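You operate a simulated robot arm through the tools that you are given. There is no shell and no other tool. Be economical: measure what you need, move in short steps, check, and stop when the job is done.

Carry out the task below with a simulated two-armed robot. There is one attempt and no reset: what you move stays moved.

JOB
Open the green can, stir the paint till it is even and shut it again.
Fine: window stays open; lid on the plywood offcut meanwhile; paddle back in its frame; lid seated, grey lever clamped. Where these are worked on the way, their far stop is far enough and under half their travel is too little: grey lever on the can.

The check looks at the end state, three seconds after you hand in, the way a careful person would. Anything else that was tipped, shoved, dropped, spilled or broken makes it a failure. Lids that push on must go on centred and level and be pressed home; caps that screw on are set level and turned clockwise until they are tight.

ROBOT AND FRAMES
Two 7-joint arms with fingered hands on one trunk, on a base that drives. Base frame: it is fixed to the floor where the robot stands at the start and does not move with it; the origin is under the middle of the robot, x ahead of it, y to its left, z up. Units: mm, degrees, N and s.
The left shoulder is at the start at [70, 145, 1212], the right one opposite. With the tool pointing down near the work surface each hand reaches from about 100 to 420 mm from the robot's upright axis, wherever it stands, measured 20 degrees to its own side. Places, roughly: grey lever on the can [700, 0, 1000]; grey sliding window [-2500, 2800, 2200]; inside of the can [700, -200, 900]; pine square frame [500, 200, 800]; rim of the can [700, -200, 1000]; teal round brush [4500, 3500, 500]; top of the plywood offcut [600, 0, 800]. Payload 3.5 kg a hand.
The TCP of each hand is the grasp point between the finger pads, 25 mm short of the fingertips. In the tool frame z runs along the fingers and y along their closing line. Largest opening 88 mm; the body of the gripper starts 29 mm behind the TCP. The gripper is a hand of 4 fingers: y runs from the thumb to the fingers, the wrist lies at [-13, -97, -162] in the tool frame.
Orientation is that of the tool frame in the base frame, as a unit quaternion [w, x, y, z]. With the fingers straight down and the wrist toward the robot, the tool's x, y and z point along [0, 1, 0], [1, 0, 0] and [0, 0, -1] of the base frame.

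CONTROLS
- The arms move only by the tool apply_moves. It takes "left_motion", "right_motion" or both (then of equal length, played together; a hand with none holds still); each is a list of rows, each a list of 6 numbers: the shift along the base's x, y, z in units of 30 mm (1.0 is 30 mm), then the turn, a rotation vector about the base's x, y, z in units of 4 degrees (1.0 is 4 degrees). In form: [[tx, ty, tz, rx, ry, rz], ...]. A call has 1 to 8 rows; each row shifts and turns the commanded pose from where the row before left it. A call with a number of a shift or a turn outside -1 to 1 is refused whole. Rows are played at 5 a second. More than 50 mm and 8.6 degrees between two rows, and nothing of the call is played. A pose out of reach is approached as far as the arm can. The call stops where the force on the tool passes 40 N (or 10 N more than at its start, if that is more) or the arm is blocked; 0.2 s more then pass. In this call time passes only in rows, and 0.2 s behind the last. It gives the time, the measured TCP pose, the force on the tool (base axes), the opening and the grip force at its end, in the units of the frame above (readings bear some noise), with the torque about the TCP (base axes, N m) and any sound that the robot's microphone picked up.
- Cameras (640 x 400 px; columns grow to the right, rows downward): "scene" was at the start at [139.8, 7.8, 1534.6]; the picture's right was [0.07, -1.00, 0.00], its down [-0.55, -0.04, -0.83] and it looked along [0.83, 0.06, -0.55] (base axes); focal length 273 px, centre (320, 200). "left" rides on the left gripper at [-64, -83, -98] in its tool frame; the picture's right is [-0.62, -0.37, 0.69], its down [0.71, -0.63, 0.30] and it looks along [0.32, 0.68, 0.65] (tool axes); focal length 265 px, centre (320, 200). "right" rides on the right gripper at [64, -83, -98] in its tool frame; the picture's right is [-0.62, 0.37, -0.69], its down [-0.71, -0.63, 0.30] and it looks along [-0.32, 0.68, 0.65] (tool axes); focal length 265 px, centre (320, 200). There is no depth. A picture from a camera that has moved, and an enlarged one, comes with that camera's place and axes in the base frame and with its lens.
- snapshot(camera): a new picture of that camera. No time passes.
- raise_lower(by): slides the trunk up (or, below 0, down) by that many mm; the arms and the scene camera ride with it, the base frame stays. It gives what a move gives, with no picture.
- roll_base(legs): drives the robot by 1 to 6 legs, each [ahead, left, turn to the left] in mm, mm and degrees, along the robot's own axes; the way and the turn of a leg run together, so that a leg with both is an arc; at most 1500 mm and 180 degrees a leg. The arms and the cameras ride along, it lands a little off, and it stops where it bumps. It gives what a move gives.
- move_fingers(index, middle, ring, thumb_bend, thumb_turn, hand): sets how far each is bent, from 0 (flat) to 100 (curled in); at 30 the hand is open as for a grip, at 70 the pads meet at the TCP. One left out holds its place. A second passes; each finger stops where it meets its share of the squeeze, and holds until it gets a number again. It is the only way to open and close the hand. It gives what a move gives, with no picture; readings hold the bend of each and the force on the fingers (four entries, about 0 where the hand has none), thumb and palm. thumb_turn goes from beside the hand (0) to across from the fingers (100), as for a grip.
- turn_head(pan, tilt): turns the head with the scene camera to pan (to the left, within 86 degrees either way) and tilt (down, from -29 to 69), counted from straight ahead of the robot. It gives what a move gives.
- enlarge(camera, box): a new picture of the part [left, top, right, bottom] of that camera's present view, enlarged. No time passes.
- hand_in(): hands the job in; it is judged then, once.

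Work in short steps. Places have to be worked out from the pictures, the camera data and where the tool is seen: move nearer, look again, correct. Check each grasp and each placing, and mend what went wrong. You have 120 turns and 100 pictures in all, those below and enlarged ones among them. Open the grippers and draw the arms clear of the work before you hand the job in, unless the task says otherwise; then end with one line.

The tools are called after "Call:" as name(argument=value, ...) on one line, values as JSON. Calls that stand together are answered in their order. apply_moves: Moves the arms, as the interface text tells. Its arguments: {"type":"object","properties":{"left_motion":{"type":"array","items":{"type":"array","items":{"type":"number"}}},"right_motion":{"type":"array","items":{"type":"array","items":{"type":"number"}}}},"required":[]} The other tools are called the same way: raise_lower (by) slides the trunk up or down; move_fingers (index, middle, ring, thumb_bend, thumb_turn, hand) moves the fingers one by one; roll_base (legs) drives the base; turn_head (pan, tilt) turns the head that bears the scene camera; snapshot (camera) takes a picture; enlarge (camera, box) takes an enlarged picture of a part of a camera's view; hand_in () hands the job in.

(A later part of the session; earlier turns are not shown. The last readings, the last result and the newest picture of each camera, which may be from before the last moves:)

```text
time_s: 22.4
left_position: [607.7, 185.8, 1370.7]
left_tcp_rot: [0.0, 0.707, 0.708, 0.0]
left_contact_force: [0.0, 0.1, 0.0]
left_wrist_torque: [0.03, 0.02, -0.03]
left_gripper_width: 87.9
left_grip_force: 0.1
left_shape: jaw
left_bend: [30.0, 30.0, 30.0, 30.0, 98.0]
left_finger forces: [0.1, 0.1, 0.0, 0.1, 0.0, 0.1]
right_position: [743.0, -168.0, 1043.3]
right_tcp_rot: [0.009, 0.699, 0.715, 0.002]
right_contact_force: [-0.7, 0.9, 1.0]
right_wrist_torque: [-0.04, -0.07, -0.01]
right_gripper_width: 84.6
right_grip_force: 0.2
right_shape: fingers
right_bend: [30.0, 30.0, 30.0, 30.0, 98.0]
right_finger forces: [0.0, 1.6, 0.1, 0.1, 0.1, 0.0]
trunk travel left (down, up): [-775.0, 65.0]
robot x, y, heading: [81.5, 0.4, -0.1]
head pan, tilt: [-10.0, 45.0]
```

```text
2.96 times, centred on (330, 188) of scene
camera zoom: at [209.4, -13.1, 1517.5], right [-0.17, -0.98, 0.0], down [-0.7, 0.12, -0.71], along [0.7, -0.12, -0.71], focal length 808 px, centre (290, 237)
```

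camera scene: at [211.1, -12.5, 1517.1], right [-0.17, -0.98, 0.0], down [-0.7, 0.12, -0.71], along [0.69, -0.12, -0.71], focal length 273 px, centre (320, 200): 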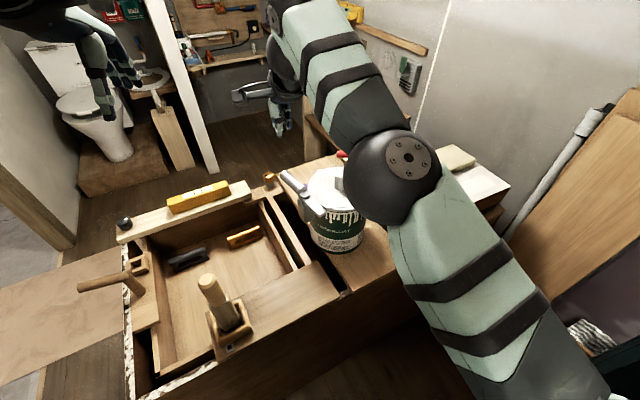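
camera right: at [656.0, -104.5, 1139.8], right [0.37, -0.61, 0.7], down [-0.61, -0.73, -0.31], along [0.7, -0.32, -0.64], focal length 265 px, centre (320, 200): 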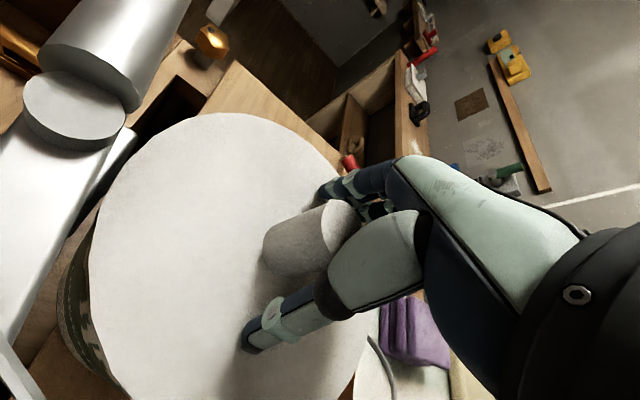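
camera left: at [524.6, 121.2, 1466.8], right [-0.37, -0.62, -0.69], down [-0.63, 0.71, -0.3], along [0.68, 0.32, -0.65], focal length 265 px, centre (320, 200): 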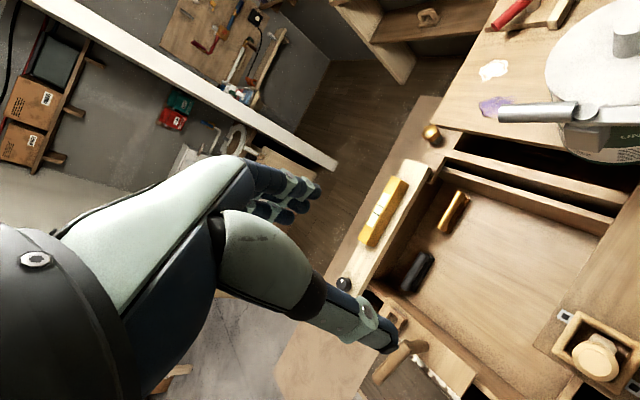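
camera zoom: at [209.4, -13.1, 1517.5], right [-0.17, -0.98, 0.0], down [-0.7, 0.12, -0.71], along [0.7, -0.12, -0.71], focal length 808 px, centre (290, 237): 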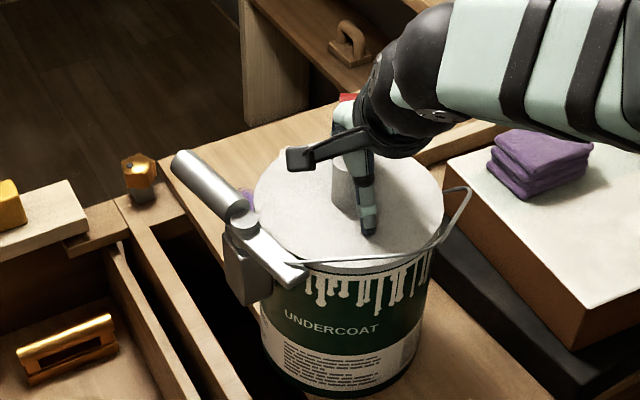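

Light touch on the middle finger; raise ~4 mm and close on the knob.

Call:
apply_moves(right_motion=[[0, 0, 0.13, 0, 0, 0]])

Call:
move_fingers(hand="right", index=75, middle=75, ring=75, thumb_bend=75)

Call:
snapshot(camera="right")

```text
time_s: 22.9
left_position: [607.3, 186.4, 1370.8]
left_tcp_rot: [0.002, 0.707, 0.707, 0.0]
left_contact_force: [-0.5, -0.3, -0.3]
left_wrist_torque: [0.03, 0.03, -0.02]
left_gripper_width: 87.6
left_grip_force: 0.0
left_shape: jaw
left_bend: [30.0, 30.0, 30.0, 30.0, 98.0]
left_finger forces: [0.0, 0.0, 0.0, 0.0, 0.0, 0.0]
right_position: [742.3, -166.0, 1044.8]
right_tcp_rot: [0.008, 0.701, 0.714, 0.002]
right_contact_force: [-0.1, 0.0, 0.4]
right_wrist_torque: [0.05, -0.02, 0.03]
right_gripper_width: 84.7
right_grip_force: 0.0
right_shape: fingers
right_bend: [30.0, 30.0, 30.0, 30.0, 98.0]
right_finger forces: [0.0, 0.0, 0.1, 0.0, 0.0, 0.1]
trunk travel left (down, up): [-775.0, 65.0]
robot x, y, heading: [81.1, -3.9, 0.0]
head pan, tilt: [-10.0, 45.0]
```

```text
time_s: 23.9
left_position: [607.0, 185.0, 1369.9]
left_tcp_rot: [0.0, 0.707, 0.707, -0.001]
left_contact_force: [-0.1, -0.9, 0.1]
left_wrist_torque: [0.04, 0.0, -0.01]
left_gripper_width: 87.6
left_grip_force: 0.0
left_shape: jaw
left_bend: [30.0, 30.0, 30.0, 30.0, 98.0]
left_finger forces: [0.0, 0.0, 0.0, 0.0, 0.0, 0.0]
right_position: [741.2, -166.6, 1046.1]
right_tcp_rot: [0.008, 0.701, 0.714, 0.001]
right_contact_force: [-0.2, -1.4, -0.6]
right_wrist_torque: [0.02, 0.07, 0.03]
right_gripper_width: 23.1
right_grip_force: 13.9
right_shape: fingers
right_bend: [59.0, 73.0, 75.0, 60.0, 96.0]
right_finger forces: [8.3, 5.8, 0.0, 0.0, 13.3, 0.1]
trunk travel left (down, up): [-775.0, 65.0]
robot x, y, heading: [80.5, 1.6, 0.1]
head pan, tilt: [-10.0, 45.0]
```

```text
68 pictures are left
camera right: at [656.3, -104.1, 1143.7], right [0.37, -0.61, 0.7], down [-0.61, -0.73, -0.31], along [0.7, -0.32, -0.64], focal length 265 px, centre (320, 200)
```

right: 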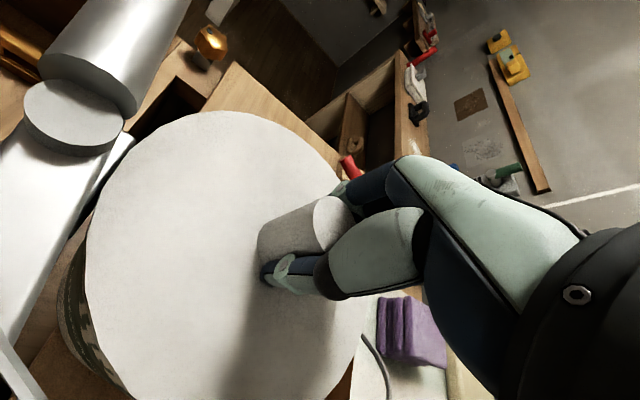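

The knob sits under the index side (ring and middle nearly miss), so the hand should go ~11 mm to +y. Reopen, shift, regrip.

Call:
move_fingers(hand="right", index=35, middle=35, ring=35, thumb_bend=35)

Call:
apply_moves(right_motion=[[0.03, 0.2, 0, 0, 0, 0], [0.03, 0.2, 0, 0, 0, 0]])

Call:
move_fingers(hand="right", index=75, middle=75, ring=75, thumb_bend=75)

Call:
enlarge(camera="right", box=[180, 120, 460, 320])

```text
time_s: 24.9
left_position: [607.1, 186.5, 1370.0]
left_tcp_rot: [0.0, 0.708, 0.707, 0.0]
left_contact_force: [-0.1, -0.2, 0.2]
left_wrist_torque: [0.01, 0.02, -0.02]
left_gripper_width: 87.4
left_grip_force: 0.0
left_shape: jaw
left_bend: [30.0, 30.0, 30.0, 30.0, 98.0]
left_finger forces: [0.0, 0.0, 0.1, 0.0, 0.0, 0.0]
right_position: [743.0, -165.3, 1046.6]
right_tcp_rot: [0.008, 0.7, 0.714, 0.002]
right_contact_force: [0.2, -0.3, -0.4]
right_wrist_torque: [-0.03, -0.06, 0.01]
right_gripper_width: 73.8
right_grip_force: 0.1
right_shape: fingers
right_bend: [35.0, 35.0, 35.0, 35.0, 97.0]
right_finger forces: [0.1, 0.0, 0.0, 0.0, 0.0, 0.0]
trunk travel left (down, up): [-775.0, 65.0]
robot x, y, heading: [79.6, -2.0, 0.1]
head pan, tilt: [-10.0, 45.0]
```

```text
time_s: 25.4
left_position: [607.6, 187.3, 1369.9]
left_tcp_rot: [0.0, 0.707, 0.707, 0.001]
left_contact_force: [-0.5, 0.7, -0.1]
left_wrist_torque: [0.0, 0.02, 0.0]
left_gripper_width: 87.7
left_grip_force: 0.0
left_shape: jaw
left_bend: [30.0, 30.0, 30.0, 30.0, 98.0]
left_finger forces: [0.0, 0.0, 0.0, 0.0, 0.0, 0.0]
right_position: [744.5, -153.5, 1046.9]
right_tcp_rot: [0.008, 0.7, 0.714, 0.002]
right_contact_force: [1.2, 0.5, -0.3]
right_wrist_torque: [-0.02, -0.01, -0.01]
right_gripper_width: 73.7
right_grip_force: 0.0
right_shape: fingers
right_bend: [35.0, 35.0, 35.0, 35.0, 97.0]
right_finger forces: [0.0, 0.0, 0.0, 0.1, 0.0, 0.0]
trunk travel left (down, up): [-775.0, 65.0]
robot x, y, heading: [74.8, 0.4, -0.0]
head pan, tilt: [-10.0, 45.0]
```

```text
time_s: 26.4
left_position: [605.9, 185.0, 1370.3]
left_tcp_rot: [0.0, 0.708, 0.707, 0.0]
left_contact_force: [0.3, 1.1, -0.4]
left_wrist_torque: [0.0, 0.02, 0.01]
left_gripper_width: 87.7
left_grip_force: 0.0
left_shape: jaw
left_bend: [30.0, 30.0, 30.0, 30.0, 98.0]
left_finger forces: [0.0, 0.1, 0.1, 0.0, 0.0, 0.0]
right_position: [745.2, -154.8, 1047.3]
right_tcp_rot: [0.008, 0.701, 0.713, 0.002]
right_contact_force: [0.6, -2.6, 2.0]
right_wrist_torque: [-0.01, 0.25, 0.04]
right_gripper_width: 19.4
right_grip_force: 19.5
right_shape: fingers
right_bend: [72.0, 64.0, 74.0, 59.0, 96.0]
right_finger forces: [7.7, 8.3, 2.6, 0.0, 20.7, 0.0]
trunk travel left (down, up): [-775.0, 65.0]
robot x, y, heading: [79.1, -2.9, -0.2]
head pan, tilt: [-10.0, 45.0]
```

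```text
2.00 times, centred on (320, 220) of right
camera zoom: at [658.1, -92.3, 1143.9], right [0.37, -0.61, 0.7], down [-0.61, -0.73, -0.31], along [0.7, -0.32, -0.64], focal length 531 px, centre (320, 160)
```

zoom: 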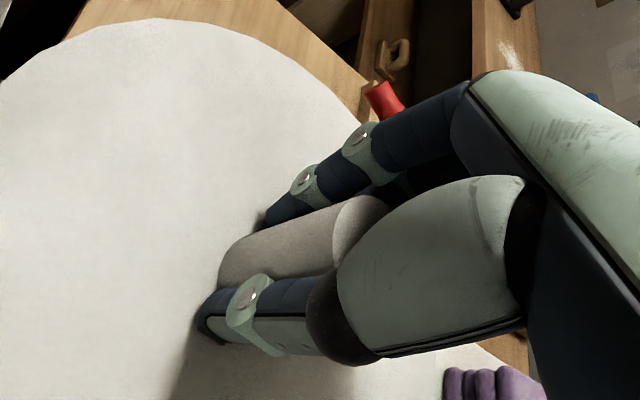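

Now thumb vs. index/middle/ring wrap the knob centrally (20 N). Lift gently.

Call:
apply_moves(right_motion=[[0, 0, 0.3, 0, 0, 0], [0, 0, 0.3, 0, 0, 0], [0, 0, 0.4, 0, 0, 0], [0, 0, 0.5, 0, 0, 0], [0, 0, 0.5, 0, 0, 0]])

Call:
enlarge(camera="scene", box=[220, 90, 420, 240])

```text
time_s: 27.6
left_position: [607.1, 188.0, 1370.0]
left_tcp_rot: [0.0, 0.707, 0.707, 0.001]
left_contact_force: [-0.7, -0.3, 0.0]
left_wrist_torque: [-0.02, 0.01, 0.0]
left_gripper_width: 87.6
left_grip_force: 0.0
left_shape: jaw
left_bend: [30.0, 30.0, 30.0, 30.0, 98.0]
left_finger forces: [0.0, 0.0, 0.0, 0.1, 0.1, 0.1]
right_position: [743.0, -153.3, 1106.1]
right_tcp_rot: [0.008, 0.701, 0.714, 0.0]
right_contact_force: [-0.1, 0.2, -1.5]
right_wrist_torque: [-0.02, -0.02, 0.0]
right_gripper_width: 18.8
right_grip_force: 16.4
right_shape: fingers
right_bend: [72.0, 64.0, 75.0, 60.0, 95.0]
right_finger forces: [8.7, 8.1, 0.9, 0.0, 15.6, 0.0]
trunk travel left (down, up): [-775.0, 65.0]
robot x, y, heading: [76.9, -4.2, -0.1]
head pan, tilt: [-10.0, 45.0]
```

```text
2.67 times, centred on (320, 165) of scene
camera zoom: at [209.1, -12.4, 1517.4], right [-0.17, -0.98, 0.0], down [-0.7, 0.12, -0.71], along [0.7, -0.12, -0.71], focal length 728 px, centre (320, 293)
```

zoom: 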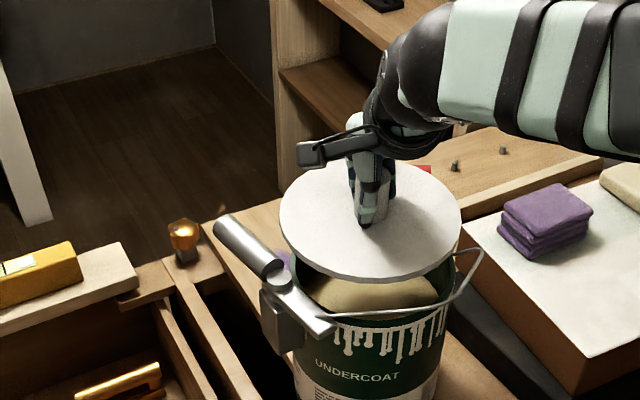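

Lid is free and level, paint visible. Raise it more, and zoom on the offcut with scene and left cameras to get its height and place.

Call:
apply_moves(right_motion=[[0, 0, 0.9, 0, 0, 0]])

Call:
enlarge(camera="scene", box=[130, 240, 370, 390])

Call:
enlarge(camera="left", box=[440, 230, 640, 400])

```text
time_s: 28.1
left_position: [605.5, 187.6, 1369.6]
left_tcp_rot: [0.0, 0.707, 0.707, 0.001]
left_contact_force: [0.7, 0.0, 0.2]
left_wrist_torque: [-0.04, 0.0, -0.03]
left_gripper_width: 87.6
left_grip_force: 0.1
left_shape: jaw
left_bend: [30.0, 30.0, 30.0, 30.0, 98.0]
left_finger forces: [0.1, 0.0, 0.0, 0.0, 0.1, 0.0]
right_position: [743.0, -153.1, 1132.7]
right_tcp_rot: [0.008, 0.7, 0.714, 0.001]
right_contact_force: [0.7, -0.5, -1.8]
right_wrist_torque: [-0.03, 0.01, 0.0]
right_gripper_width: 18.9
right_grip_force: 16.7
right_shape: fingers
right_bend: [72.0, 64.0, 75.0, 60.0, 95.0]
right_finger forces: [8.7, 8.2, 0.9, 0.0, 15.6, 0.0]
trunk travel left (down, up): [-775.0, 65.0]
robot x, y, heading: [78.6, -0.3, -0.3]
head pan, tilt: [-10.0, 45.0]
```

```text
2.67 times, centred on (250, 315) of scene
camera zoom: at [208.6, -12.2, 1517.5], right [-0.17, -0.98, 0.0], down [-0.7, 0.12, -0.71], along [0.7, -0.12, -0.71], focal length 728 px, centre (507, -107)
```

zoom: 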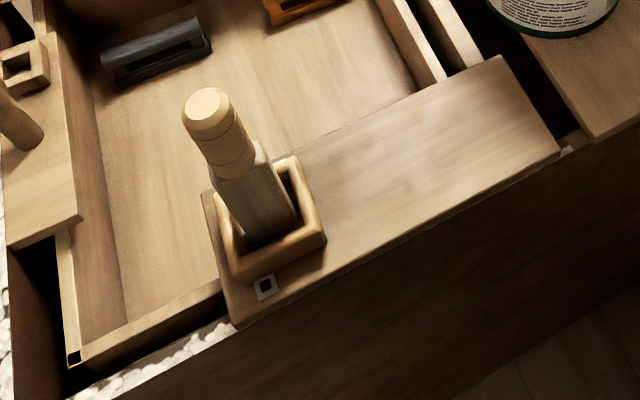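

```text
2.35 times, centred on (540, 315) of left
camera zoom: at [523.7, 121.8, 1467.0], right [-0.37, -0.62, -0.69], down [-0.63, 0.71, -0.31], along [0.68, 0.32, -0.65], focal length 624 px, centre (-198, -71)
```

zoom: 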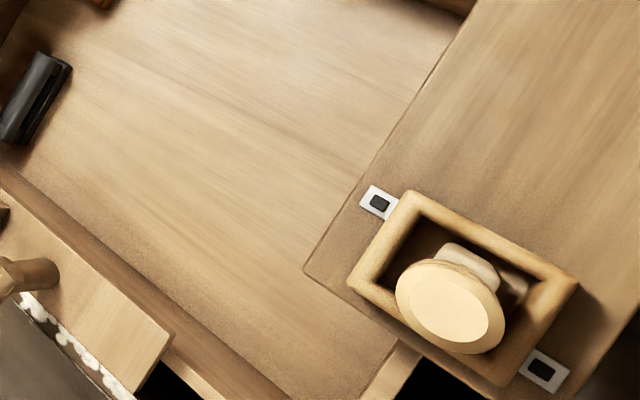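

Offcut top ≈ z 810, free stretch centred ≈[549,2] between frame and its right end. Carry the lid there at height.

Call:
apply_moves(right_motion=[[-0.81, 0.64, 0.1, 0, 0, 0], [-0.81, 0.64, 0, 0, 0, 0], [-0.81, 0.64, 0, 0, 0, 0], [-0.81, 0.64, 0, 0, 0, 0], [-0.81, 0.64, 0, 0, 0, 0], [-0.81, 0.64, 0, 0, 0, 0], [-0.81, 0.64, 0, 0, 0, 0], [-0.81, 0.64, 0, 0, 0, 0]])

Call:
snapshot(camera="scene")

Call:
snapshot(camera="left")

```text
time_s: 29.9
left_position: [605.4, 186.2, 1371.5]
left_tcp_rot: [0.001, 0.707, 0.707, 0.0]
left_contact_force: [0.3, -0.4, -0.7]
left_wrist_torque: [0.01, -0.03, -0.02]
left_gripper_width: 87.7
left_grip_force: 0.1
left_shape: jaw
left_bend: [30.0, 30.0, 30.0, 30.0, 98.0]
left_finger forces: [0.0, 0.0, 0.1, 0.1, 0.1, 0.1]
right_position: [547.8, 2.1, 1136.6]
right_tcp_rot: [0.009, 0.7, 0.714, 0.002]
right_contact_force: [0.2, 0.0, -1.6]
right_wrist_torque: [0.01, -0.04, 0.0]
right_gripper_width: 18.7
right_grip_force: 16.9
right_shape: fingers
right_bend: [72.0, 64.0, 75.0, 60.0, 95.0]
right_finger forces: [8.8, 8.4, 0.8, 0.0, 15.9, 0.0]
trunk travel left (down, up): [-775.0, 65.0]
robot x, y, heading: [73.8, 0.4, 0.1]
head pan, tilt: [-10.0, 45.0]
```

```text
63 pictures are left
camera scene: at [207.9, -11.4, 1517.5], right [-0.17, -0.98, 0.0], down [-0.7, 0.12, -0.71], along [0.7, -0.12, -0.71], focal length 273 px, centre (320, 200)
```

scene: 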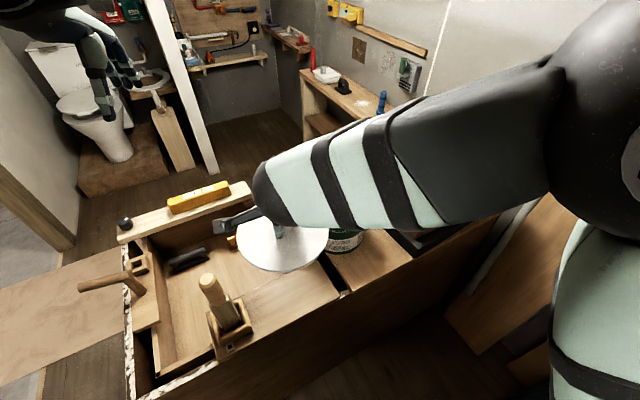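

```text
62 pictures are left
camera left: at [523.1, 122.6, 1467.2], right [-0.37, -0.62, -0.69], down [-0.63, 0.71, -0.31], along [0.68, 0.32, -0.65], focal length 265 px, centre (320, 200)
```

left: 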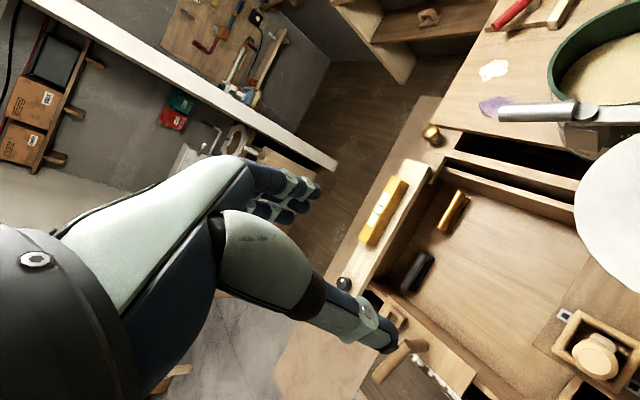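

Aligned over the free stretch. Descend to just above it.

Call:
apply_moves(right_motion=[[0, 0, -1, 0, 0, 0], [0, 0, -1, 0, 0, 0], [0, 0, -1, 0, 0, 0], [0, 0, -1, 0, 0, 0], [0, 0, -1, 0, 0, 0], [0, 0, -1, 0, 0, 0], [0, 0, -1, 0, 0, 0], [0, 0, -0.8, 0, 0, 0]])

Call:
snapshot(camera="scene")

Call:
snapshot(camera="right")

```text
time_s: 31.6
left_position: [607.7, 186.4, 1369.4]
left_tcp_rot: [0.0, 0.707, 0.707, -0.001]
left_contact_force: [-0.9, -0.2, 0.3]
left_wrist_torque: [0.02, -0.01, 0.02]
left_gripper_width: 87.7
left_grip_force: 0.0
left_shape: jaw
left_bend: [30.0, 30.0, 30.0, 30.0, 98.0]
left_finger forces: [0.0, 0.0, 0.0, 0.0, 0.0, 0.0]
right_position: [548.5, -3.7, 902.4]
right_tcp_rot: [0.006, 0.703, 0.711, 0.002]
right_contact_force: [-0.3, 0.6, -1.6]
right_wrist_torque: [0.02, -0.01, -0.03]
right_gripper_width: 18.7
right_grip_force: 17.1
right_shape: fingers
right_bend: [72.0, 64.0, 75.0, 60.0, 95.0]
right_finger forces: [8.7, 8.6, 1.0, 0.0, 15.9, 0.0]
trunk travel left (down, up): [-775.0, 65.0]
robot x, y, heading: [75.7, 2.6, 0.1]
head pan, tilt: [-10.0, 45.0]
```

```text
61 pictures are left
camera scene: at [210.3, -12.5, 1517.3], right [-0.17, -0.98, 0.0], down [-0.7, 0.12, -0.71], along [0.7, -0.12, -0.71], focal length 273 px, centre (320, 200)
```

scene: 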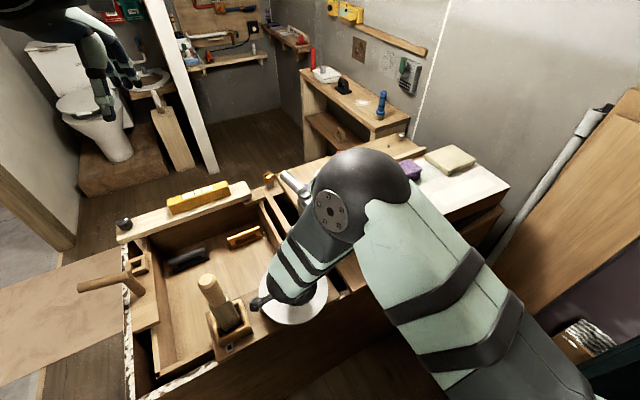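

```text
60 pictures are left
camera right: at [462.9, 60.1, 999.6], right [0.37, -0.61, 0.7], down [-0.62, -0.72, -0.31], along [0.7, -0.32, -0.64], focal length 265 px, centre (320, 200)
```

right: 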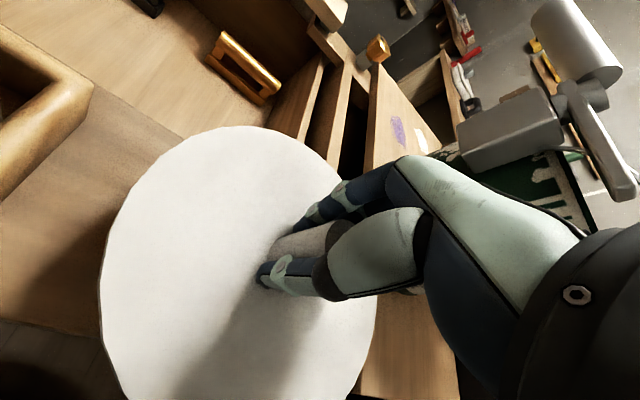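

Clear so far. Lower in small steps until it touches.

Call:
apply_moves(right_motion=[[0, 0.05, -0.4, 0, 0, 0], [0, 0.05, -0.4, 0, 0, 0], [0, 0, -0.3, 0, 0, 0], [0, 0, -0.3, 0, 0, 0]])

```text
time_s: 32.6
left_position: [604.4, 185.5, 1371.5]
left_tcp_rot: [0.001, 0.707, 0.707, 0.002]
left_contact_force: [-0.1, -0.2, -0.3]
left_wrist_torque: [0.01, 0.0, 0.01]
left_gripper_width: 87.6
left_grip_force: 0.1
left_shape: jaw
left_bend: [30.0, 30.0, 30.0, 30.0, 98.0]
left_finger forces: [0.1, 0.0, 0.0, 0.0, 0.1, 0.0]
right_position: [548.5, 1.8, 864.2]
right_tcp_rot: [0.013, 0.699, 0.715, 0.007]
right_contact_force: [2.0, -0.8, 22.6]
right_wrist_torque: [0.16, 0.92, 0.03]
right_gripper_width: 18.6
right_grip_force: 29.6
right_shape: fingers
right_bend: [72.0, 64.0, 75.0, 62.0, 95.0]
right_finger forces: [8.8, 9.3, 1.5, 0.0, 40.7, 0.1]
trunk travel left (down, up): [-775.0, 65.0]
robot x, y, heading: [80.3, 3.8, 0.2]
head pan, tilt: [-10.0, 45.0]
```

Contact at z≈864 (22 N). Relieve slightly, check the view, then release.

Call:
apply_moves(right_motion=[[0, 0, 0.12, 0, 0, 0]])

Call:
move_fingers(hand="right", index=35, middle=35, ring=35, thumb_bend=35)

Call:
snapshot(camera="right")

```text
time_s: 33.0
left_position: [605.9, 185.8, 1370.0]
left_tcp_rot: [0.0, 0.707, 0.707, 0.0]
left_contact_force: [-0.2, -0.2, -1.0]
left_wrist_torque: [0.04, 0.02, -0.01]
left_gripper_width: 87.3
left_grip_force: 0.1
left_shape: jaw
left_bend: [30.0, 30.0, 30.0, 30.0, 98.0]
left_finger forces: [0.0, 0.1, 0.0, 0.0, 0.0, 0.0]
right_position: [548.8, 1.9, 863.2]
right_tcp_rot: [0.009, 0.7, 0.714, 0.002]
right_contact_force: [4.5, -0.3, 11.6]
right_wrist_torque: [0.11, 0.46, 0.02]
right_gripper_width: 18.6
right_grip_force: 23.8
right_shape: fingers
right_bend: [72.0, 64.0, 75.0, 62.0, 95.0]
right_finger forces: [8.9, 9.9, 1.7, 0.0, 27.4, 0.0]
trunk travel left (down, up): [-775.0, 65.0]
robot x, y, heading: [79.2, 1.8, 0.1]
head pan, tilt: [-10.0, 45.0]
```

```text
time_s: 34.0
left_position: [606.5, 185.5, 1371.0]
left_tcp_rot: [0.0, 0.707, 0.707, 0.0]
left_contact_force: [0.1, 0.1, -0.2]
left_wrist_torque: [0.0, -0.01, 0.02]
left_gripper_width: 87.8
left_grip_force: 0.1
left_shape: jaw
left_bend: [30.0, 30.0, 30.0, 30.0, 98.0]
left_finger forces: [0.0, 0.0, 0.0, 0.0, 0.0, 0.0]
right_position: [548.8, 2.7, 863.5]
right_tcp_rot: [0.009, 0.7, 0.714, 0.001]
right_contact_force: [0.0, -0.4, -0.5]
right_wrist_torque: [0.01, -0.02, -0.02]
right_gripper_width: 74.0
right_grip_force: 0.1
right_shape: fingers
right_bend: [35.0, 35.0, 35.0, 35.0, 97.0]
right_finger forces: [0.0, 0.1, 0.0, 0.0, 0.1, 0.1]
trunk travel left (down, up): [-775.0, 65.0]
robot x, y, heading: [77.2, 1.4, -0.0]
head pan, tilt: [-10.0, 45.0]
```

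```text
59 pictures are left
camera right: at [462.0, 65.2, 961.1], right [0.37, -0.61, 0.7], down [-0.61, -0.73, -0.31], along [0.7, -0.32, -0.64], focal length 265 px, centre (320, 200)
```

right: 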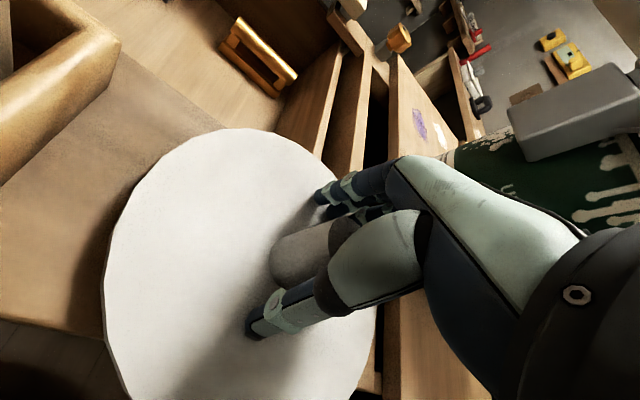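

Lid rests flat on the offcut. Rise straight up, then move above the paddle handle at ≈[501,154].

Call:
apply_moves(right_motion=[[0, 0, 0.6, 0, 0, 0], [0, 0, 1, 0, 0, 0], [0, 0, 1, 0, 0, 0], [0, 0, 1, 0, 0, 0], [0, 0, 1, 0, 0, 0], [0, 0, 1, 0, 0, 0], [0, 0, 1, 0, 0, 0], [0, 0, 1, 0, 0, 0]])

Call:
apply_moves(right_motion=[[0, 0, 0.9, 0, 0, 0], [-0.2, 0.6, 0.6, 0, 0, 0], [-0.2, 0.8, 0, 0, 0, 0], [-0.3, 0.8, 0, 0, 0, 0], [-0.3, 0.9, 0, 0, 0, 0], [-0.3, 0.9, 0, 0, 0, 0], [-0.3, 0.9, 0, 0, 0, 0]])

Call:
snapshot(camera="right")

Call:
snapshot(camera="left")

Call:
snapshot(camera="scene")

```text
time_s: 35.9
left_position: [605.3, 186.0, 1370.2]
left_tcp_rot: [0.001, 0.707, 0.707, 0.0]
left_contact_force: [0.6, -0.3, -0.3]
left_wrist_torque: [-0.04, 0.02, 0.01]
left_gripper_width: 87.4
left_grip_force: 0.1
left_shape: jaw
left_bend: [30.0, 30.0, 30.0, 30.0, 98.0]
left_finger forces: [0.0, 0.0, 0.0, 0.1, 0.0, 0.0]
right_position: [548.9, 3.5, 1094.0]
right_tcp_rot: [0.008, 0.7, 0.714, 0.001]
right_contact_force: [-0.6, 0.5, 0.2]
right_wrist_torque: [-0.01, -0.02, 0.0]
right_gripper_width: 73.9
right_grip_force: 0.1
right_shape: fingers
right_bend: [35.0, 35.0, 35.0, 35.0, 97.0]
right_finger forces: [0.0, 0.0, 0.0, 0.0, 0.0, 0.1]
trunk travel left (down, up): [-775.0, 65.0]
robot x, y, heading: [77.8, -0.2, 0.1]
head pan, tilt: [-10.0, 45.0]
```

```text
time_s: 37.6
left_position: [607.3, 185.6, 1370.2]
left_tcp_rot: [0.0, 0.708, 0.707, 0.0]
left_contact_force: [0.4, 0.8, 1.1]
left_wrist_torque: [-0.01, 0.01, -0.01]
left_gripper_width: 87.6
left_grip_force: 0.0
left_shape: jaw
left_bend: [30.0, 30.0, 30.0, 30.0, 98.0]
left_finger forces: [0.0, 0.1, 0.0, 0.0, 0.0, 0.0]
right_position: [514.8, 141.9, 1179.3]
right_tcp_rot: [-0.01, 0.713, 0.7, 0.041]
right_contact_force: [0.2, -0.4, -0.6]
right_wrist_torque: [0.0, 0.0, 0.03]
right_gripper_width: 73.9
right_grip_force: 0.1
right_shape: fingers
right_bend: [35.0, 35.0, 35.0, 35.0, 97.0]
right_finger forces: [0.0, 0.1, 0.1, 0.1, 0.0, 0.0]
trunk travel left (down, up): [-775.0, 65.0]
robot x, y, heading: [77.0, -2.0, 0.1]
head pan, tilt: [-10.0, 45.0]
stopped in row 7 (right hand): the arm was blocked; the commanded pose is now the measured one
```

```text
58 pictures are left
camera right: at [428.8, 199.4, 1279.6], right [0.33, -0.68, 0.66], down [-0.63, -0.68, -0.38], along [0.71, -0.29, -0.65], focal length 265 px, centre (320, 200)
```

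right: 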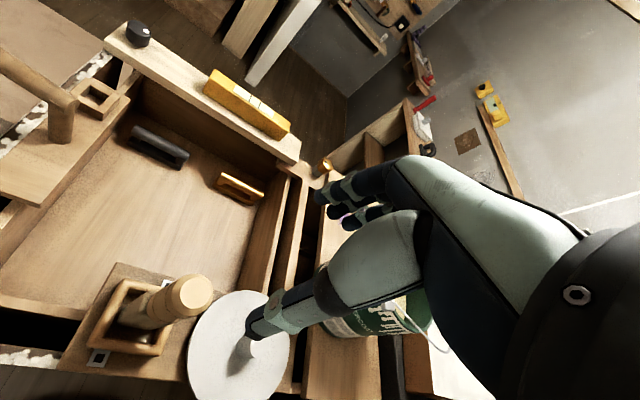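

```text
57 pictures are left
camera left: at [524.6, 121.2, 1466.8], right [-0.37, -0.62, -0.69], down [-0.63, 0.71, -0.3], along [0.68, 0.33, -0.65], focal length 265 px, centre (320, 200)
```

left: 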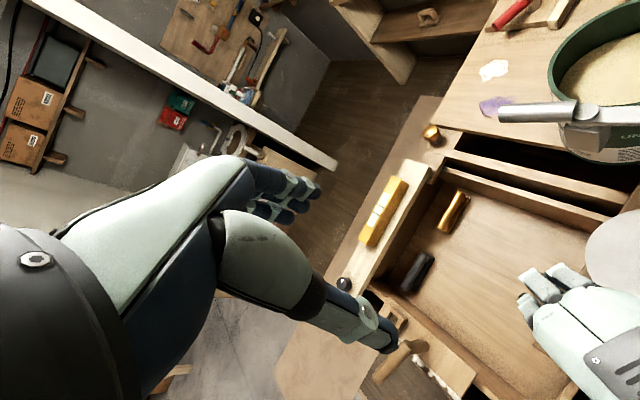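

```text
56 pictures are left
camera scene: at [209.4, -12.8, 1517.4], right [-0.17, -0.98, 0.0], down [-0.7, 0.12, -0.71], along [0.7, -0.12, -0.71], focal length 273 px, centre (320, 200)
```

scene: 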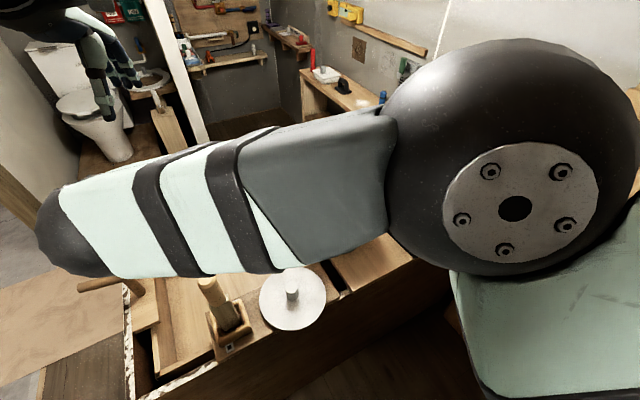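

The right arm is folded too tightly there and got blocked in free air. The left arm is better placed for the paddle; retreat the right arm to its own side first, fixing its tilt.

Call:
apply_moves(right_motion=[[0.2, -0.9, 0.1, -0.3, 0.2, 0], [0.2, -0.9, 0.1, -0.3, 0.2, 0], [0.2, -1, 0.1, -0.4, 0.2, 0], [0.2, -1, 0.1, 0, 0, 0], [0.2, -1, 0.2, 0, 0, 0], [0, -1, 0.2, 0, 0, 0], [0, -1, 0.2, 0, 0, 0], [0, -1, 0.2, 0, 0, 0]])

Call:
apply_moves(right_motion=[[0, -1, 0.3, 0, 0, 0], [0, -1, 0.5, 0, 0, 0], [0, -1, 0.8, 0, 0, 0], [0, -1, 0.8, 0, 0, 0]])

Call:
snapshot(camera="right")

```text
time_s: 39.5
left_position: [606.9, 183.7, 1370.4]
left_tcp_rot: [0.0, 0.707, 0.707, 0.002]
left_contact_force: [0.5, 0.2, 1.0]
left_wrist_torque: [0.01, 0.0, 0.02]
left_gripper_width: 87.3
left_grip_force: 0.1
left_shape: jaw
left_bend: [30.0, 30.0, 30.0, 30.0, 98.0]
left_finger forces: [0.0, 0.0, 0.0, 0.0, 0.0, 0.1]
right_position: [544.0, -95.2, 1213.6]
right_tcp_rot: [0.001, 0.711, 0.703, -0.001]
right_contact_force: [0.3, -0.9, -0.2]
right_wrist_torque: [0.02, -0.01, -0.01]
right_gripper_width: 73.6
right_grip_force: 0.1
right_shape: fingers
right_bend: [35.0, 35.0, 35.0, 35.0, 97.0]
right_finger forces: [0.0, 0.0, 0.0, 0.1, 0.0, 0.0]
trunk travel left (down, up): [-775.0, 65.0]
robot x, y, heading: [76.6, 1.3, 0.2]
head pan, tilt: [-10.0, 45.0]
```

```text
time_s: 40.5
left_position: [605.7, 184.9, 1370.0]
left_tcp_rot: [0.001, 0.707, 0.707, 0.001]
left_contact_force: [0.5, -0.3, -0.3]
left_wrist_torque: [0.0, 0.02, 0.02]
left_gripper_width: 87.4
left_grip_force: 0.1
left_shape: jaw
left_bend: [30.0, 30.0, 30.0, 30.0, 98.0]
left_finger forces: [0.1, 0.1, 0.0, 0.1, 0.0, 0.0]
right_position: [545.1, -214.9, 1282.7]
right_tcp_rot: [0.002, 0.711, 0.703, -0.001]
right_contact_force: [-0.6, -0.4, -0.4]
right_wrist_torque: [-0.02, 0.01, 0.01]
right_gripper_width: 73.8
right_grip_force: 0.0
right_shape: fingers
right_bend: [35.0, 35.0, 35.0, 35.0, 97.0]
right_finger forces: [0.0, 0.0, 0.0, 0.0, 0.0, 0.0]
trunk travel left (down, up): [-775.0, 65.0]
robot x, y, heading: [82.5, 3.0, -0.1]
head pan, tilt: [-10.0, 45.0]
```

```text
55 pictures are left
camera right: at [461.5, -149.3, 1382.3], right [0.36, -0.62, 0.69], down [-0.64, -0.71, -0.3], along [0.68, -0.33, -0.65], focal length 265 px, centre (320, 200)
```

right: 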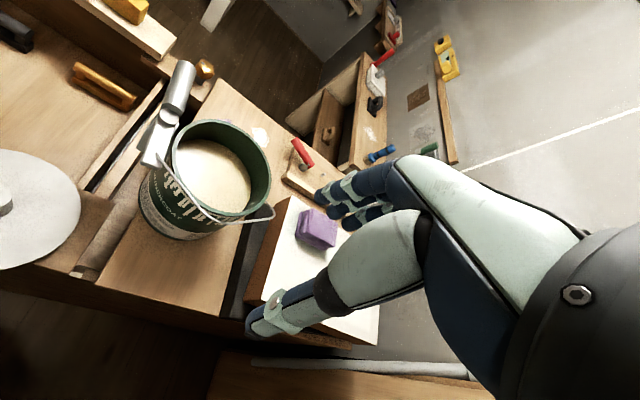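

Left hand goes above the paddle handle while the right withdraws farther out and up as an observer.

Call:
apply_moves(left_motion=[[-0.44, -0.13, -1, 0, 0, 0], [-0.44, -0.13, -1, 0, 0, 0], [-0.44, -0.13, -1, 0, 0, 0], [-0.44, -0.13, -1, 0, 0, 0], [-0.44, -0.13, -1, 0, 0, 0], [-0.44, -0.13, -1, 0, 0, 0], [-0.44, -0.13, -1, 0, 0, 0], [-0.44, -0.13, -1, 0, 0, 0]], right_motion=[[0, -0.35, 0.4, 0, 0, 0], [0, -0.35, 0.4, 0, 0, 0], [0, -0.35, 0.4, 0, 0, 0], [0, -0.35, 0.4, 0, 0, 0], [0, -0.35, 0.4, 0, 0, 0], [0, -0.35, 0.4, 0, 0, 0], [0, -0.35, 0.4, 0, 0, 0], [0, -0.35, 0.4, 0, 0, 0]])

Call:
snapshot(camera="left")

Call:
snapshot(camera="scene")

```text
time_s: 42.2
left_position: [501.3, 153.9, 1127.8]
left_tcp_rot: [0.0, 0.707, 0.707, 0.001]
left_contact_force: [-1.0, 0.1, 0.6]
left_wrist_torque: [0.0, 0.0, 0.01]
left_gripper_width: 87.7
left_grip_force: 0.1
left_shape: jaw
left_bend: [30.0, 30.0, 30.0, 30.0, 98.0]
left_finger forces: [0.0, 0.1, 0.0, 0.1, 0.0, 0.1]
right_position: [546.5, -296.5, 1380.9]
right_tcp_rot: [0.001, 0.712, 0.703, -0.001]
right_contact_force: [0.5, -0.8, -0.7]
right_wrist_torque: [0.02, 0.0, 0.01]
right_gripper_width: 74.2
right_grip_force: 0.1
right_shape: fingers
right_bend: [35.0, 35.0, 35.0, 35.0, 97.0]
right_finger forces: [0.0, 0.0, 0.1, 0.1, 0.1, 0.0]
trunk travel left (down, up): [-775.0, 65.0]
robot x, y, heading: [76.6, 1.4, 0.1]
head pan, tilt: [-10.0, 45.0]
```

```text
54 pictures are left
camera left: at [419.2, 89.8, 1225.0], right [-0.37, -0.62, -0.69], down [-0.63, 0.71, -0.31], along [0.68, 0.32, -0.65], focal length 265 px, centre (320, 200)
```

left: 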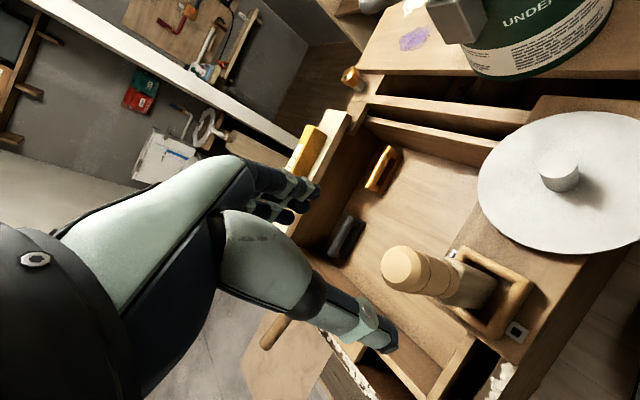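

```text
53 pictures are left
camera scene: at [209.3, -13.4, 1517.4], right [-0.17, -0.98, 0.0], down [-0.7, 0.12, -0.71], along [0.7, -0.12, -0.71], focal length 273 px, centre (320, 200)
```

scene: 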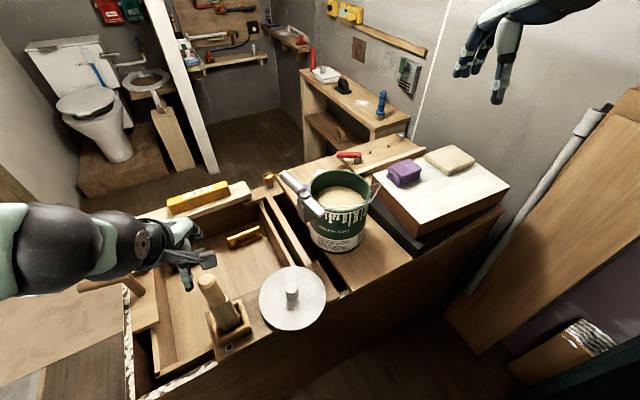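

Handle top re-triangulates to ≈[502,155,1030]; the hand is centred. Descend in two stages.

Call:
apply_moves(left_motion=[[0, 0, -1, 0, 0, 0], [0, 0, -1, 0, 0, 0], [0, 0, -1, 0, 0, 0], [0, 0, -0.6, 0, 0, 0]])

Call:
snapshot(camera="left")

```text
time_s: 43.2
left_position: [502.9, 154.4, 1020.5]
left_tcp_rot: [-0.001, 0.707, 0.708, -0.001]
left_contact_force: [-0.2, 0.2, 0.6]
left_wrist_torque: [0.0, 0.0, 0.02]
left_gripper_width: 87.7
left_grip_force: 0.0
left_shape: jaw
left_bend: [30.0, 30.0, 30.0, 30.0, 98.0]
left_finger forces: [0.0, 0.0, 0.0, 0.0, 0.1, 0.0]
right_position: [546.9, -295.3, 1380.0]
right_tcp_rot: [0.002, 0.711, 0.703, -0.001]
right_contact_force: [-0.3, 0.1, 0.4]
right_wrist_torque: [-0.03, 0.0, 0.02]
right_gripper_width: 73.9
right_grip_force: 0.0
right_shape: fingers
right_bend: [35.0, 35.0, 35.0, 35.0, 97.0]
right_finger forces: [0.0, 0.0, 0.0, 0.0, 0.1, 0.0]
trunk travel left (down, up): [-775.0, 65.0]
robot x, y, heading: [76.2, 0.5, 0.2]
head pan, tilt: [-10.0, 45.0]
```

```text
52 pictures are left
camera left: at [420.5, 89.4, 1117.7], right [-0.37, -0.62, -0.69], down [-0.63, 0.71, -0.31], along [0.68, 0.32, -0.65], focal length 265 px, centre (320, 200)
```

left: 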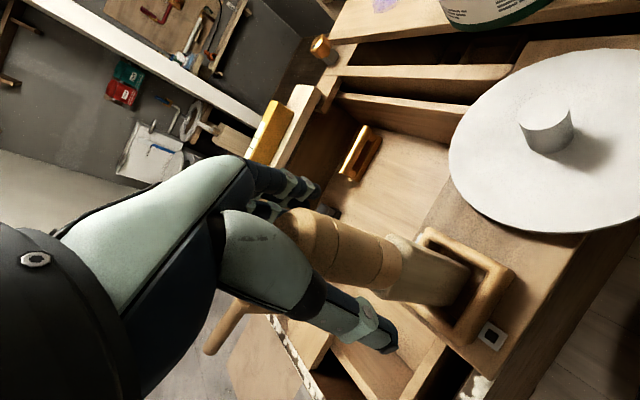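

Handle is between thumb and fingers. Lower ~10 mm more and grip.

Call:
apply_moves(left_motion=[[0, 0, -0.2, 0, 0, 0], [0, 0, -0.15, 0, 0, 0]])

Call:
move_fingers(hand="left", index=80, middle=80, ring=80, thumb_bend=80)

Call:
snapshot(camera="left")

```text
time_s: 43.9
left_position: [502.4, 153.8, 1011.0]
left_tcp_rot: [0.0, 0.707, 0.707, 0.0]
left_contact_force: [-0.4, 0.4, -0.3]
left_wrist_torque: [0.0, 0.0, 0.01]
left_gripper_width: 87.6
left_grip_force: 0.0
left_shape: jaw
left_bend: [30.0, 30.0, 30.0, 30.0, 98.0]
left_finger forces: [0.0, 0.0, 0.2, 0.1, 0.1, 0.0]
right_position: [545.4, -295.1, 1379.2]
right_tcp_rot: [0.001, 0.711, 0.703, -0.002]
right_contact_force: [0.0, -0.1, 0.2]
right_wrist_torque: [0.0, 0.02, 0.02]
right_gripper_width: 73.8
right_grip_force: 0.1
right_shape: fingers
right_bend: [35.0, 35.0, 35.0, 35.0, 97.0]
right_finger forces: [0.0, 0.0, 0.0, 0.1, 0.1, 0.0]
trunk travel left (down, up): [-775.0, 65.0]
robot x, y, heading: [77.2, -5.1, 0.0]
head pan, tilt: [-10.0, 45.0]
```

```text
time_s: 44.9
left_position: [502.0, 155.3, 1011.2]
left_tcp_rot: [0.0, 0.707, 0.707, 0.0]
left_contact_force: [0.0, 0.0, 0.5]
left_wrist_torque: [0.0, 0.0, -0.02]
left_gripper_width: 24.4
left_grip_force: 14.6
left_shape: fingers
left_bend: [60.0, 65.0, 80.0, 58.0, 95.0]
left_finger forces: [7.5, 8.0, 0.0, 0.0, 15.5, 0.0]
right_position: [544.8, -294.4, 1379.9]
right_tcp_rot: [0.002, 0.711, 0.703, -0.001]
right_contact_force: [0.1, 0.2, -0.2]
right_wrist_torque: [0.04, 0.0, -0.01]
right_gripper_width: 73.9
right_grip_force: 0.1
right_shape: fingers
right_bend: [35.0, 35.0, 35.0, 35.0, 97.0]
right_finger forces: [0.0, 0.0, 0.0, 0.0, 0.1, 0.0]
trunk travel left (down, up): [-775.0, 65.0]
robot x, y, heading: [80.1, 0.7, 0.3]
head pan, tilt: [-10.0, 45.0]
```

```text
51 pictures are left
camera left: at [419.2, 89.8, 1108.0], right [-0.37, -0.62, -0.69], down [-0.63, 0.71, -0.3], along [0.68, 0.32, -0.65], focal length 265 px, centre (320, 200)
```

left: 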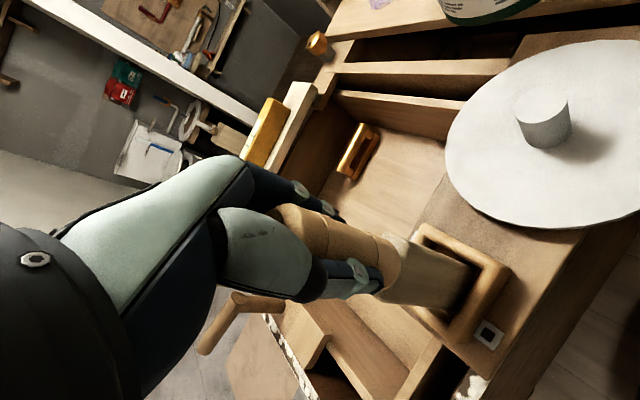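

Ring finger misses: handle sits toward the index side (−y). Reopen, shift −6 mm in y, regrip.

Call:
move_fingers(hand="left", index=35, middle=35, ring=35, thumb_bend=35)

Call:
apply_moves(left_motion=[[0, -0.2, -0.1, 0, 0, 0]])

Call:
move_fingers(hand="left", index=85, middle=85, ring=85, thumb_bend=85)

```text
time_s: 45.9
left_position: [501.7, 155.1, 1011.5]
left_tcp_rot: [0.0, 0.707, 0.707, 0.001]
left_contact_force: [-0.5, 0.1, -0.4]
left_wrist_torque: [-0.02, 0.01, 0.03]
left_gripper_width: 74.0
left_grip_force: 0.0
left_shape: fingers
left_bend: [35.0, 35.0, 35.0, 35.0, 97.0]
left_finger forces: [0.0, 0.1, 0.0, 0.0, 0.1, 0.1]
right_position: [546.0, -295.4, 1381.0]
right_tcp_rot: [0.002, 0.711, 0.703, -0.001]
right_contact_force: [-0.1, 0.4, -0.6]
right_wrist_torque: [0.0, -0.01, -0.01]
right_gripper_width: 74.0
right_grip_force: 0.1
right_shape: fingers
right_bend: [35.0, 35.0, 35.0, 35.0, 97.0]
right_finger forces: [0.0, 0.1, 0.0, 0.1, 0.0, 0.0]
trunk travel left (down, up): [-775.0, 65.0]
robot x, y, heading: [76.8, 3.5, -0.1]
head pan, tilt: [-10.0, 45.0]
```

```text
time_s: 46.2
left_position: [501.5, 147.7, 1007.9]
left_tcp_rot: [0.001, 0.707, 0.708, 0.001]
left_contact_force: [0.0, -0.2, 0.3]
left_wrist_torque: [0.03, 0.02, 0.03]
left_gripper_width: 74.0
left_grip_force: 0.0
left_shape: fingers
left_bend: [35.0, 35.0, 35.0, 35.0, 97.0]
left_finger forces: [0.1, 0.0, 0.1, 0.0, 0.1, 0.0]
right_position: [545.8, -295.7, 1379.6]
right_tcp_rot: [0.001, 0.711, 0.703, -0.001]
right_contact_force: [-0.2, 1.0, -0.4]
right_wrist_torque: [0.0, 0.01, 0.01]
right_gripper_width: 74.1
right_grip_force: 0.0
right_shape: fingers
right_bend: [35.0, 35.0, 35.0, 35.0, 97.0]
right_finger forces: [0.0, 0.0, 0.0, 0.1, 0.0, 0.0]
trunk travel left (down, up): [-775.0, 65.0]
robot x, y, heading: [79.5, -0.9, -0.2]
head pan, tilt: [-10.0, 45.0]
```

```text
time_s: 47.2
left_position: [502.7, 149.1, 1008.4]
left_tcp_rot: [0.0, 0.707, 0.707, 0.001]
left_contact_force: [1.8, 0.7, -0.6]
left_wrist_torque: [0.21, -0.33, -0.09]
left_gripper_width: 20.1
left_grip_force: 25.6
left_shape: fingers
left_bend: [71.0, 64.0, 75.0, 60.0, 93.0]
left_finger forces: [8.4, 8.2, 12.5, 0.1, 22.5, 0.0]
right_position: [544.8, -294.2, 1380.6]
right_tcp_rot: [0.001, 0.711, 0.703, -0.001]
right_contact_force: [0.1, 0.5, 0.4]
right_wrist_torque: [0.01, -0.05, -0.01]
right_gripper_width: 74.0
right_grip_force: 0.1
right_shape: fingers
right_bend: [35.0, 35.0, 35.0, 35.0, 97.0]
right_finger forces: [0.1, 0.0, 0.0, 0.1, 0.1, 0.0]
trunk travel left (down, up): [-775.0, 65.0]
robot x, y, heading: [79.5, -2.3, 0.4]
head pan, tilt: [-10.0, 45.0]
```

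Firm three-finger grip (home pose ≈ [502,148.5,1008.5]). Lift straight out of the frame.

Call:
apply_moves(left_motion=[[0, 0, 0.5, 0, 0, 0], [0, 0, 1, 0, 0, 0], [0, 0, 1, 0, 0, 0], [0, 0, 1, 0, 0, 0], [0, 0, 1, 0, 0, 0], [0, 0, 1, 0, 0, 0], [0, 0, 1, 0, 0, 0], [0, 0, 1, 0, 0, 0]])

Call:
snapshot(camera="scene")

Call:
snapshot(camera="right")

```text
time_s: 49.0
left_position: [500.6, 148.9, 1234.2]
left_tcp_rot: [0.0, 0.707, 0.707, 0.001]
left_contact_force: [0.3, -0.6, -1.5]
left_wrist_torque: [0.01, -0.01, -0.01]
left_gripper_width: 19.8
left_grip_force: 22.8
left_shape: fingers
left_bend: [71.0, 66.0, 75.0, 60.0, 92.0]
left_finger forces: [7.6, 7.0, 10.6, 0.0, 20.7, 0.0]
right_position: [545.1, -294.4, 1379.9]
right_tcp_rot: [0.002, 0.711, 0.703, 0.0]
right_contact_force: [0.2, 0.5, -0.8]
right_wrist_torque: [-0.05, -0.01, -0.01]
right_gripper_width: 74.1
right_grip_force: 0.1
right_shape: fingers
right_bend: [35.0, 35.0, 35.0, 35.0, 97.0]
right_finger forces: [0.0, 0.0, 0.0, 0.1, 0.0, 0.1]
trunk travel left (down, up): [-775.0, 65.0]
robot x, y, heading: [74.0, 1.7, 0.2]
head pan, tilt: [-10.0, 45.0]
```

```text
50 pictures are left
camera scene: at [208.9, -12.6, 1517.4], right [-0.17, -0.98, 0.0], down [-0.7, 0.12, -0.71], along [0.7, -0.12, -0.71], focal length 273 px, centre (320, 200)
```

scene: 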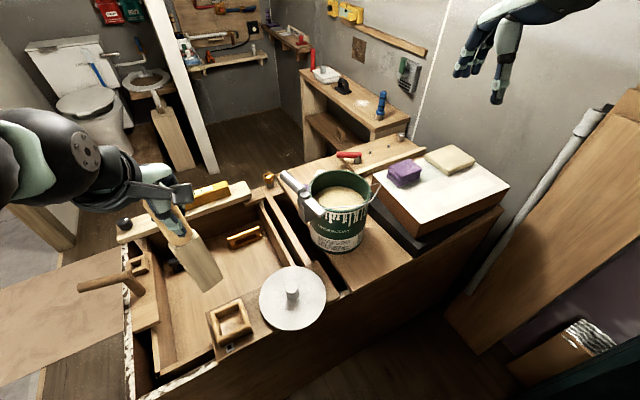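

```text
49 pictures are left
camera right: at [462.2, -229.8, 1478.8], right [0.36, -0.62, 0.7], down [-0.64, -0.71, -0.3], along [0.68, -0.34, -0.65], focal length 265 px, centre (320, 200)
```

right: 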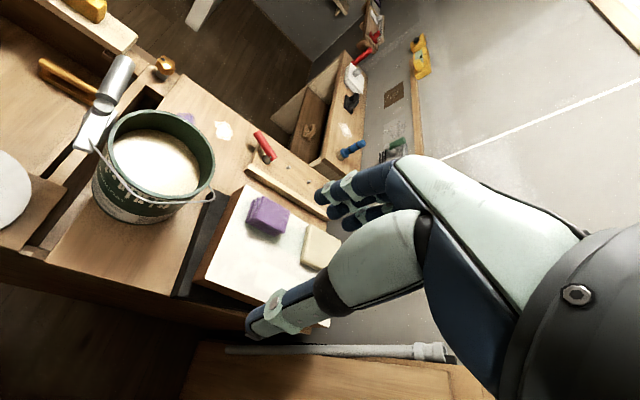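

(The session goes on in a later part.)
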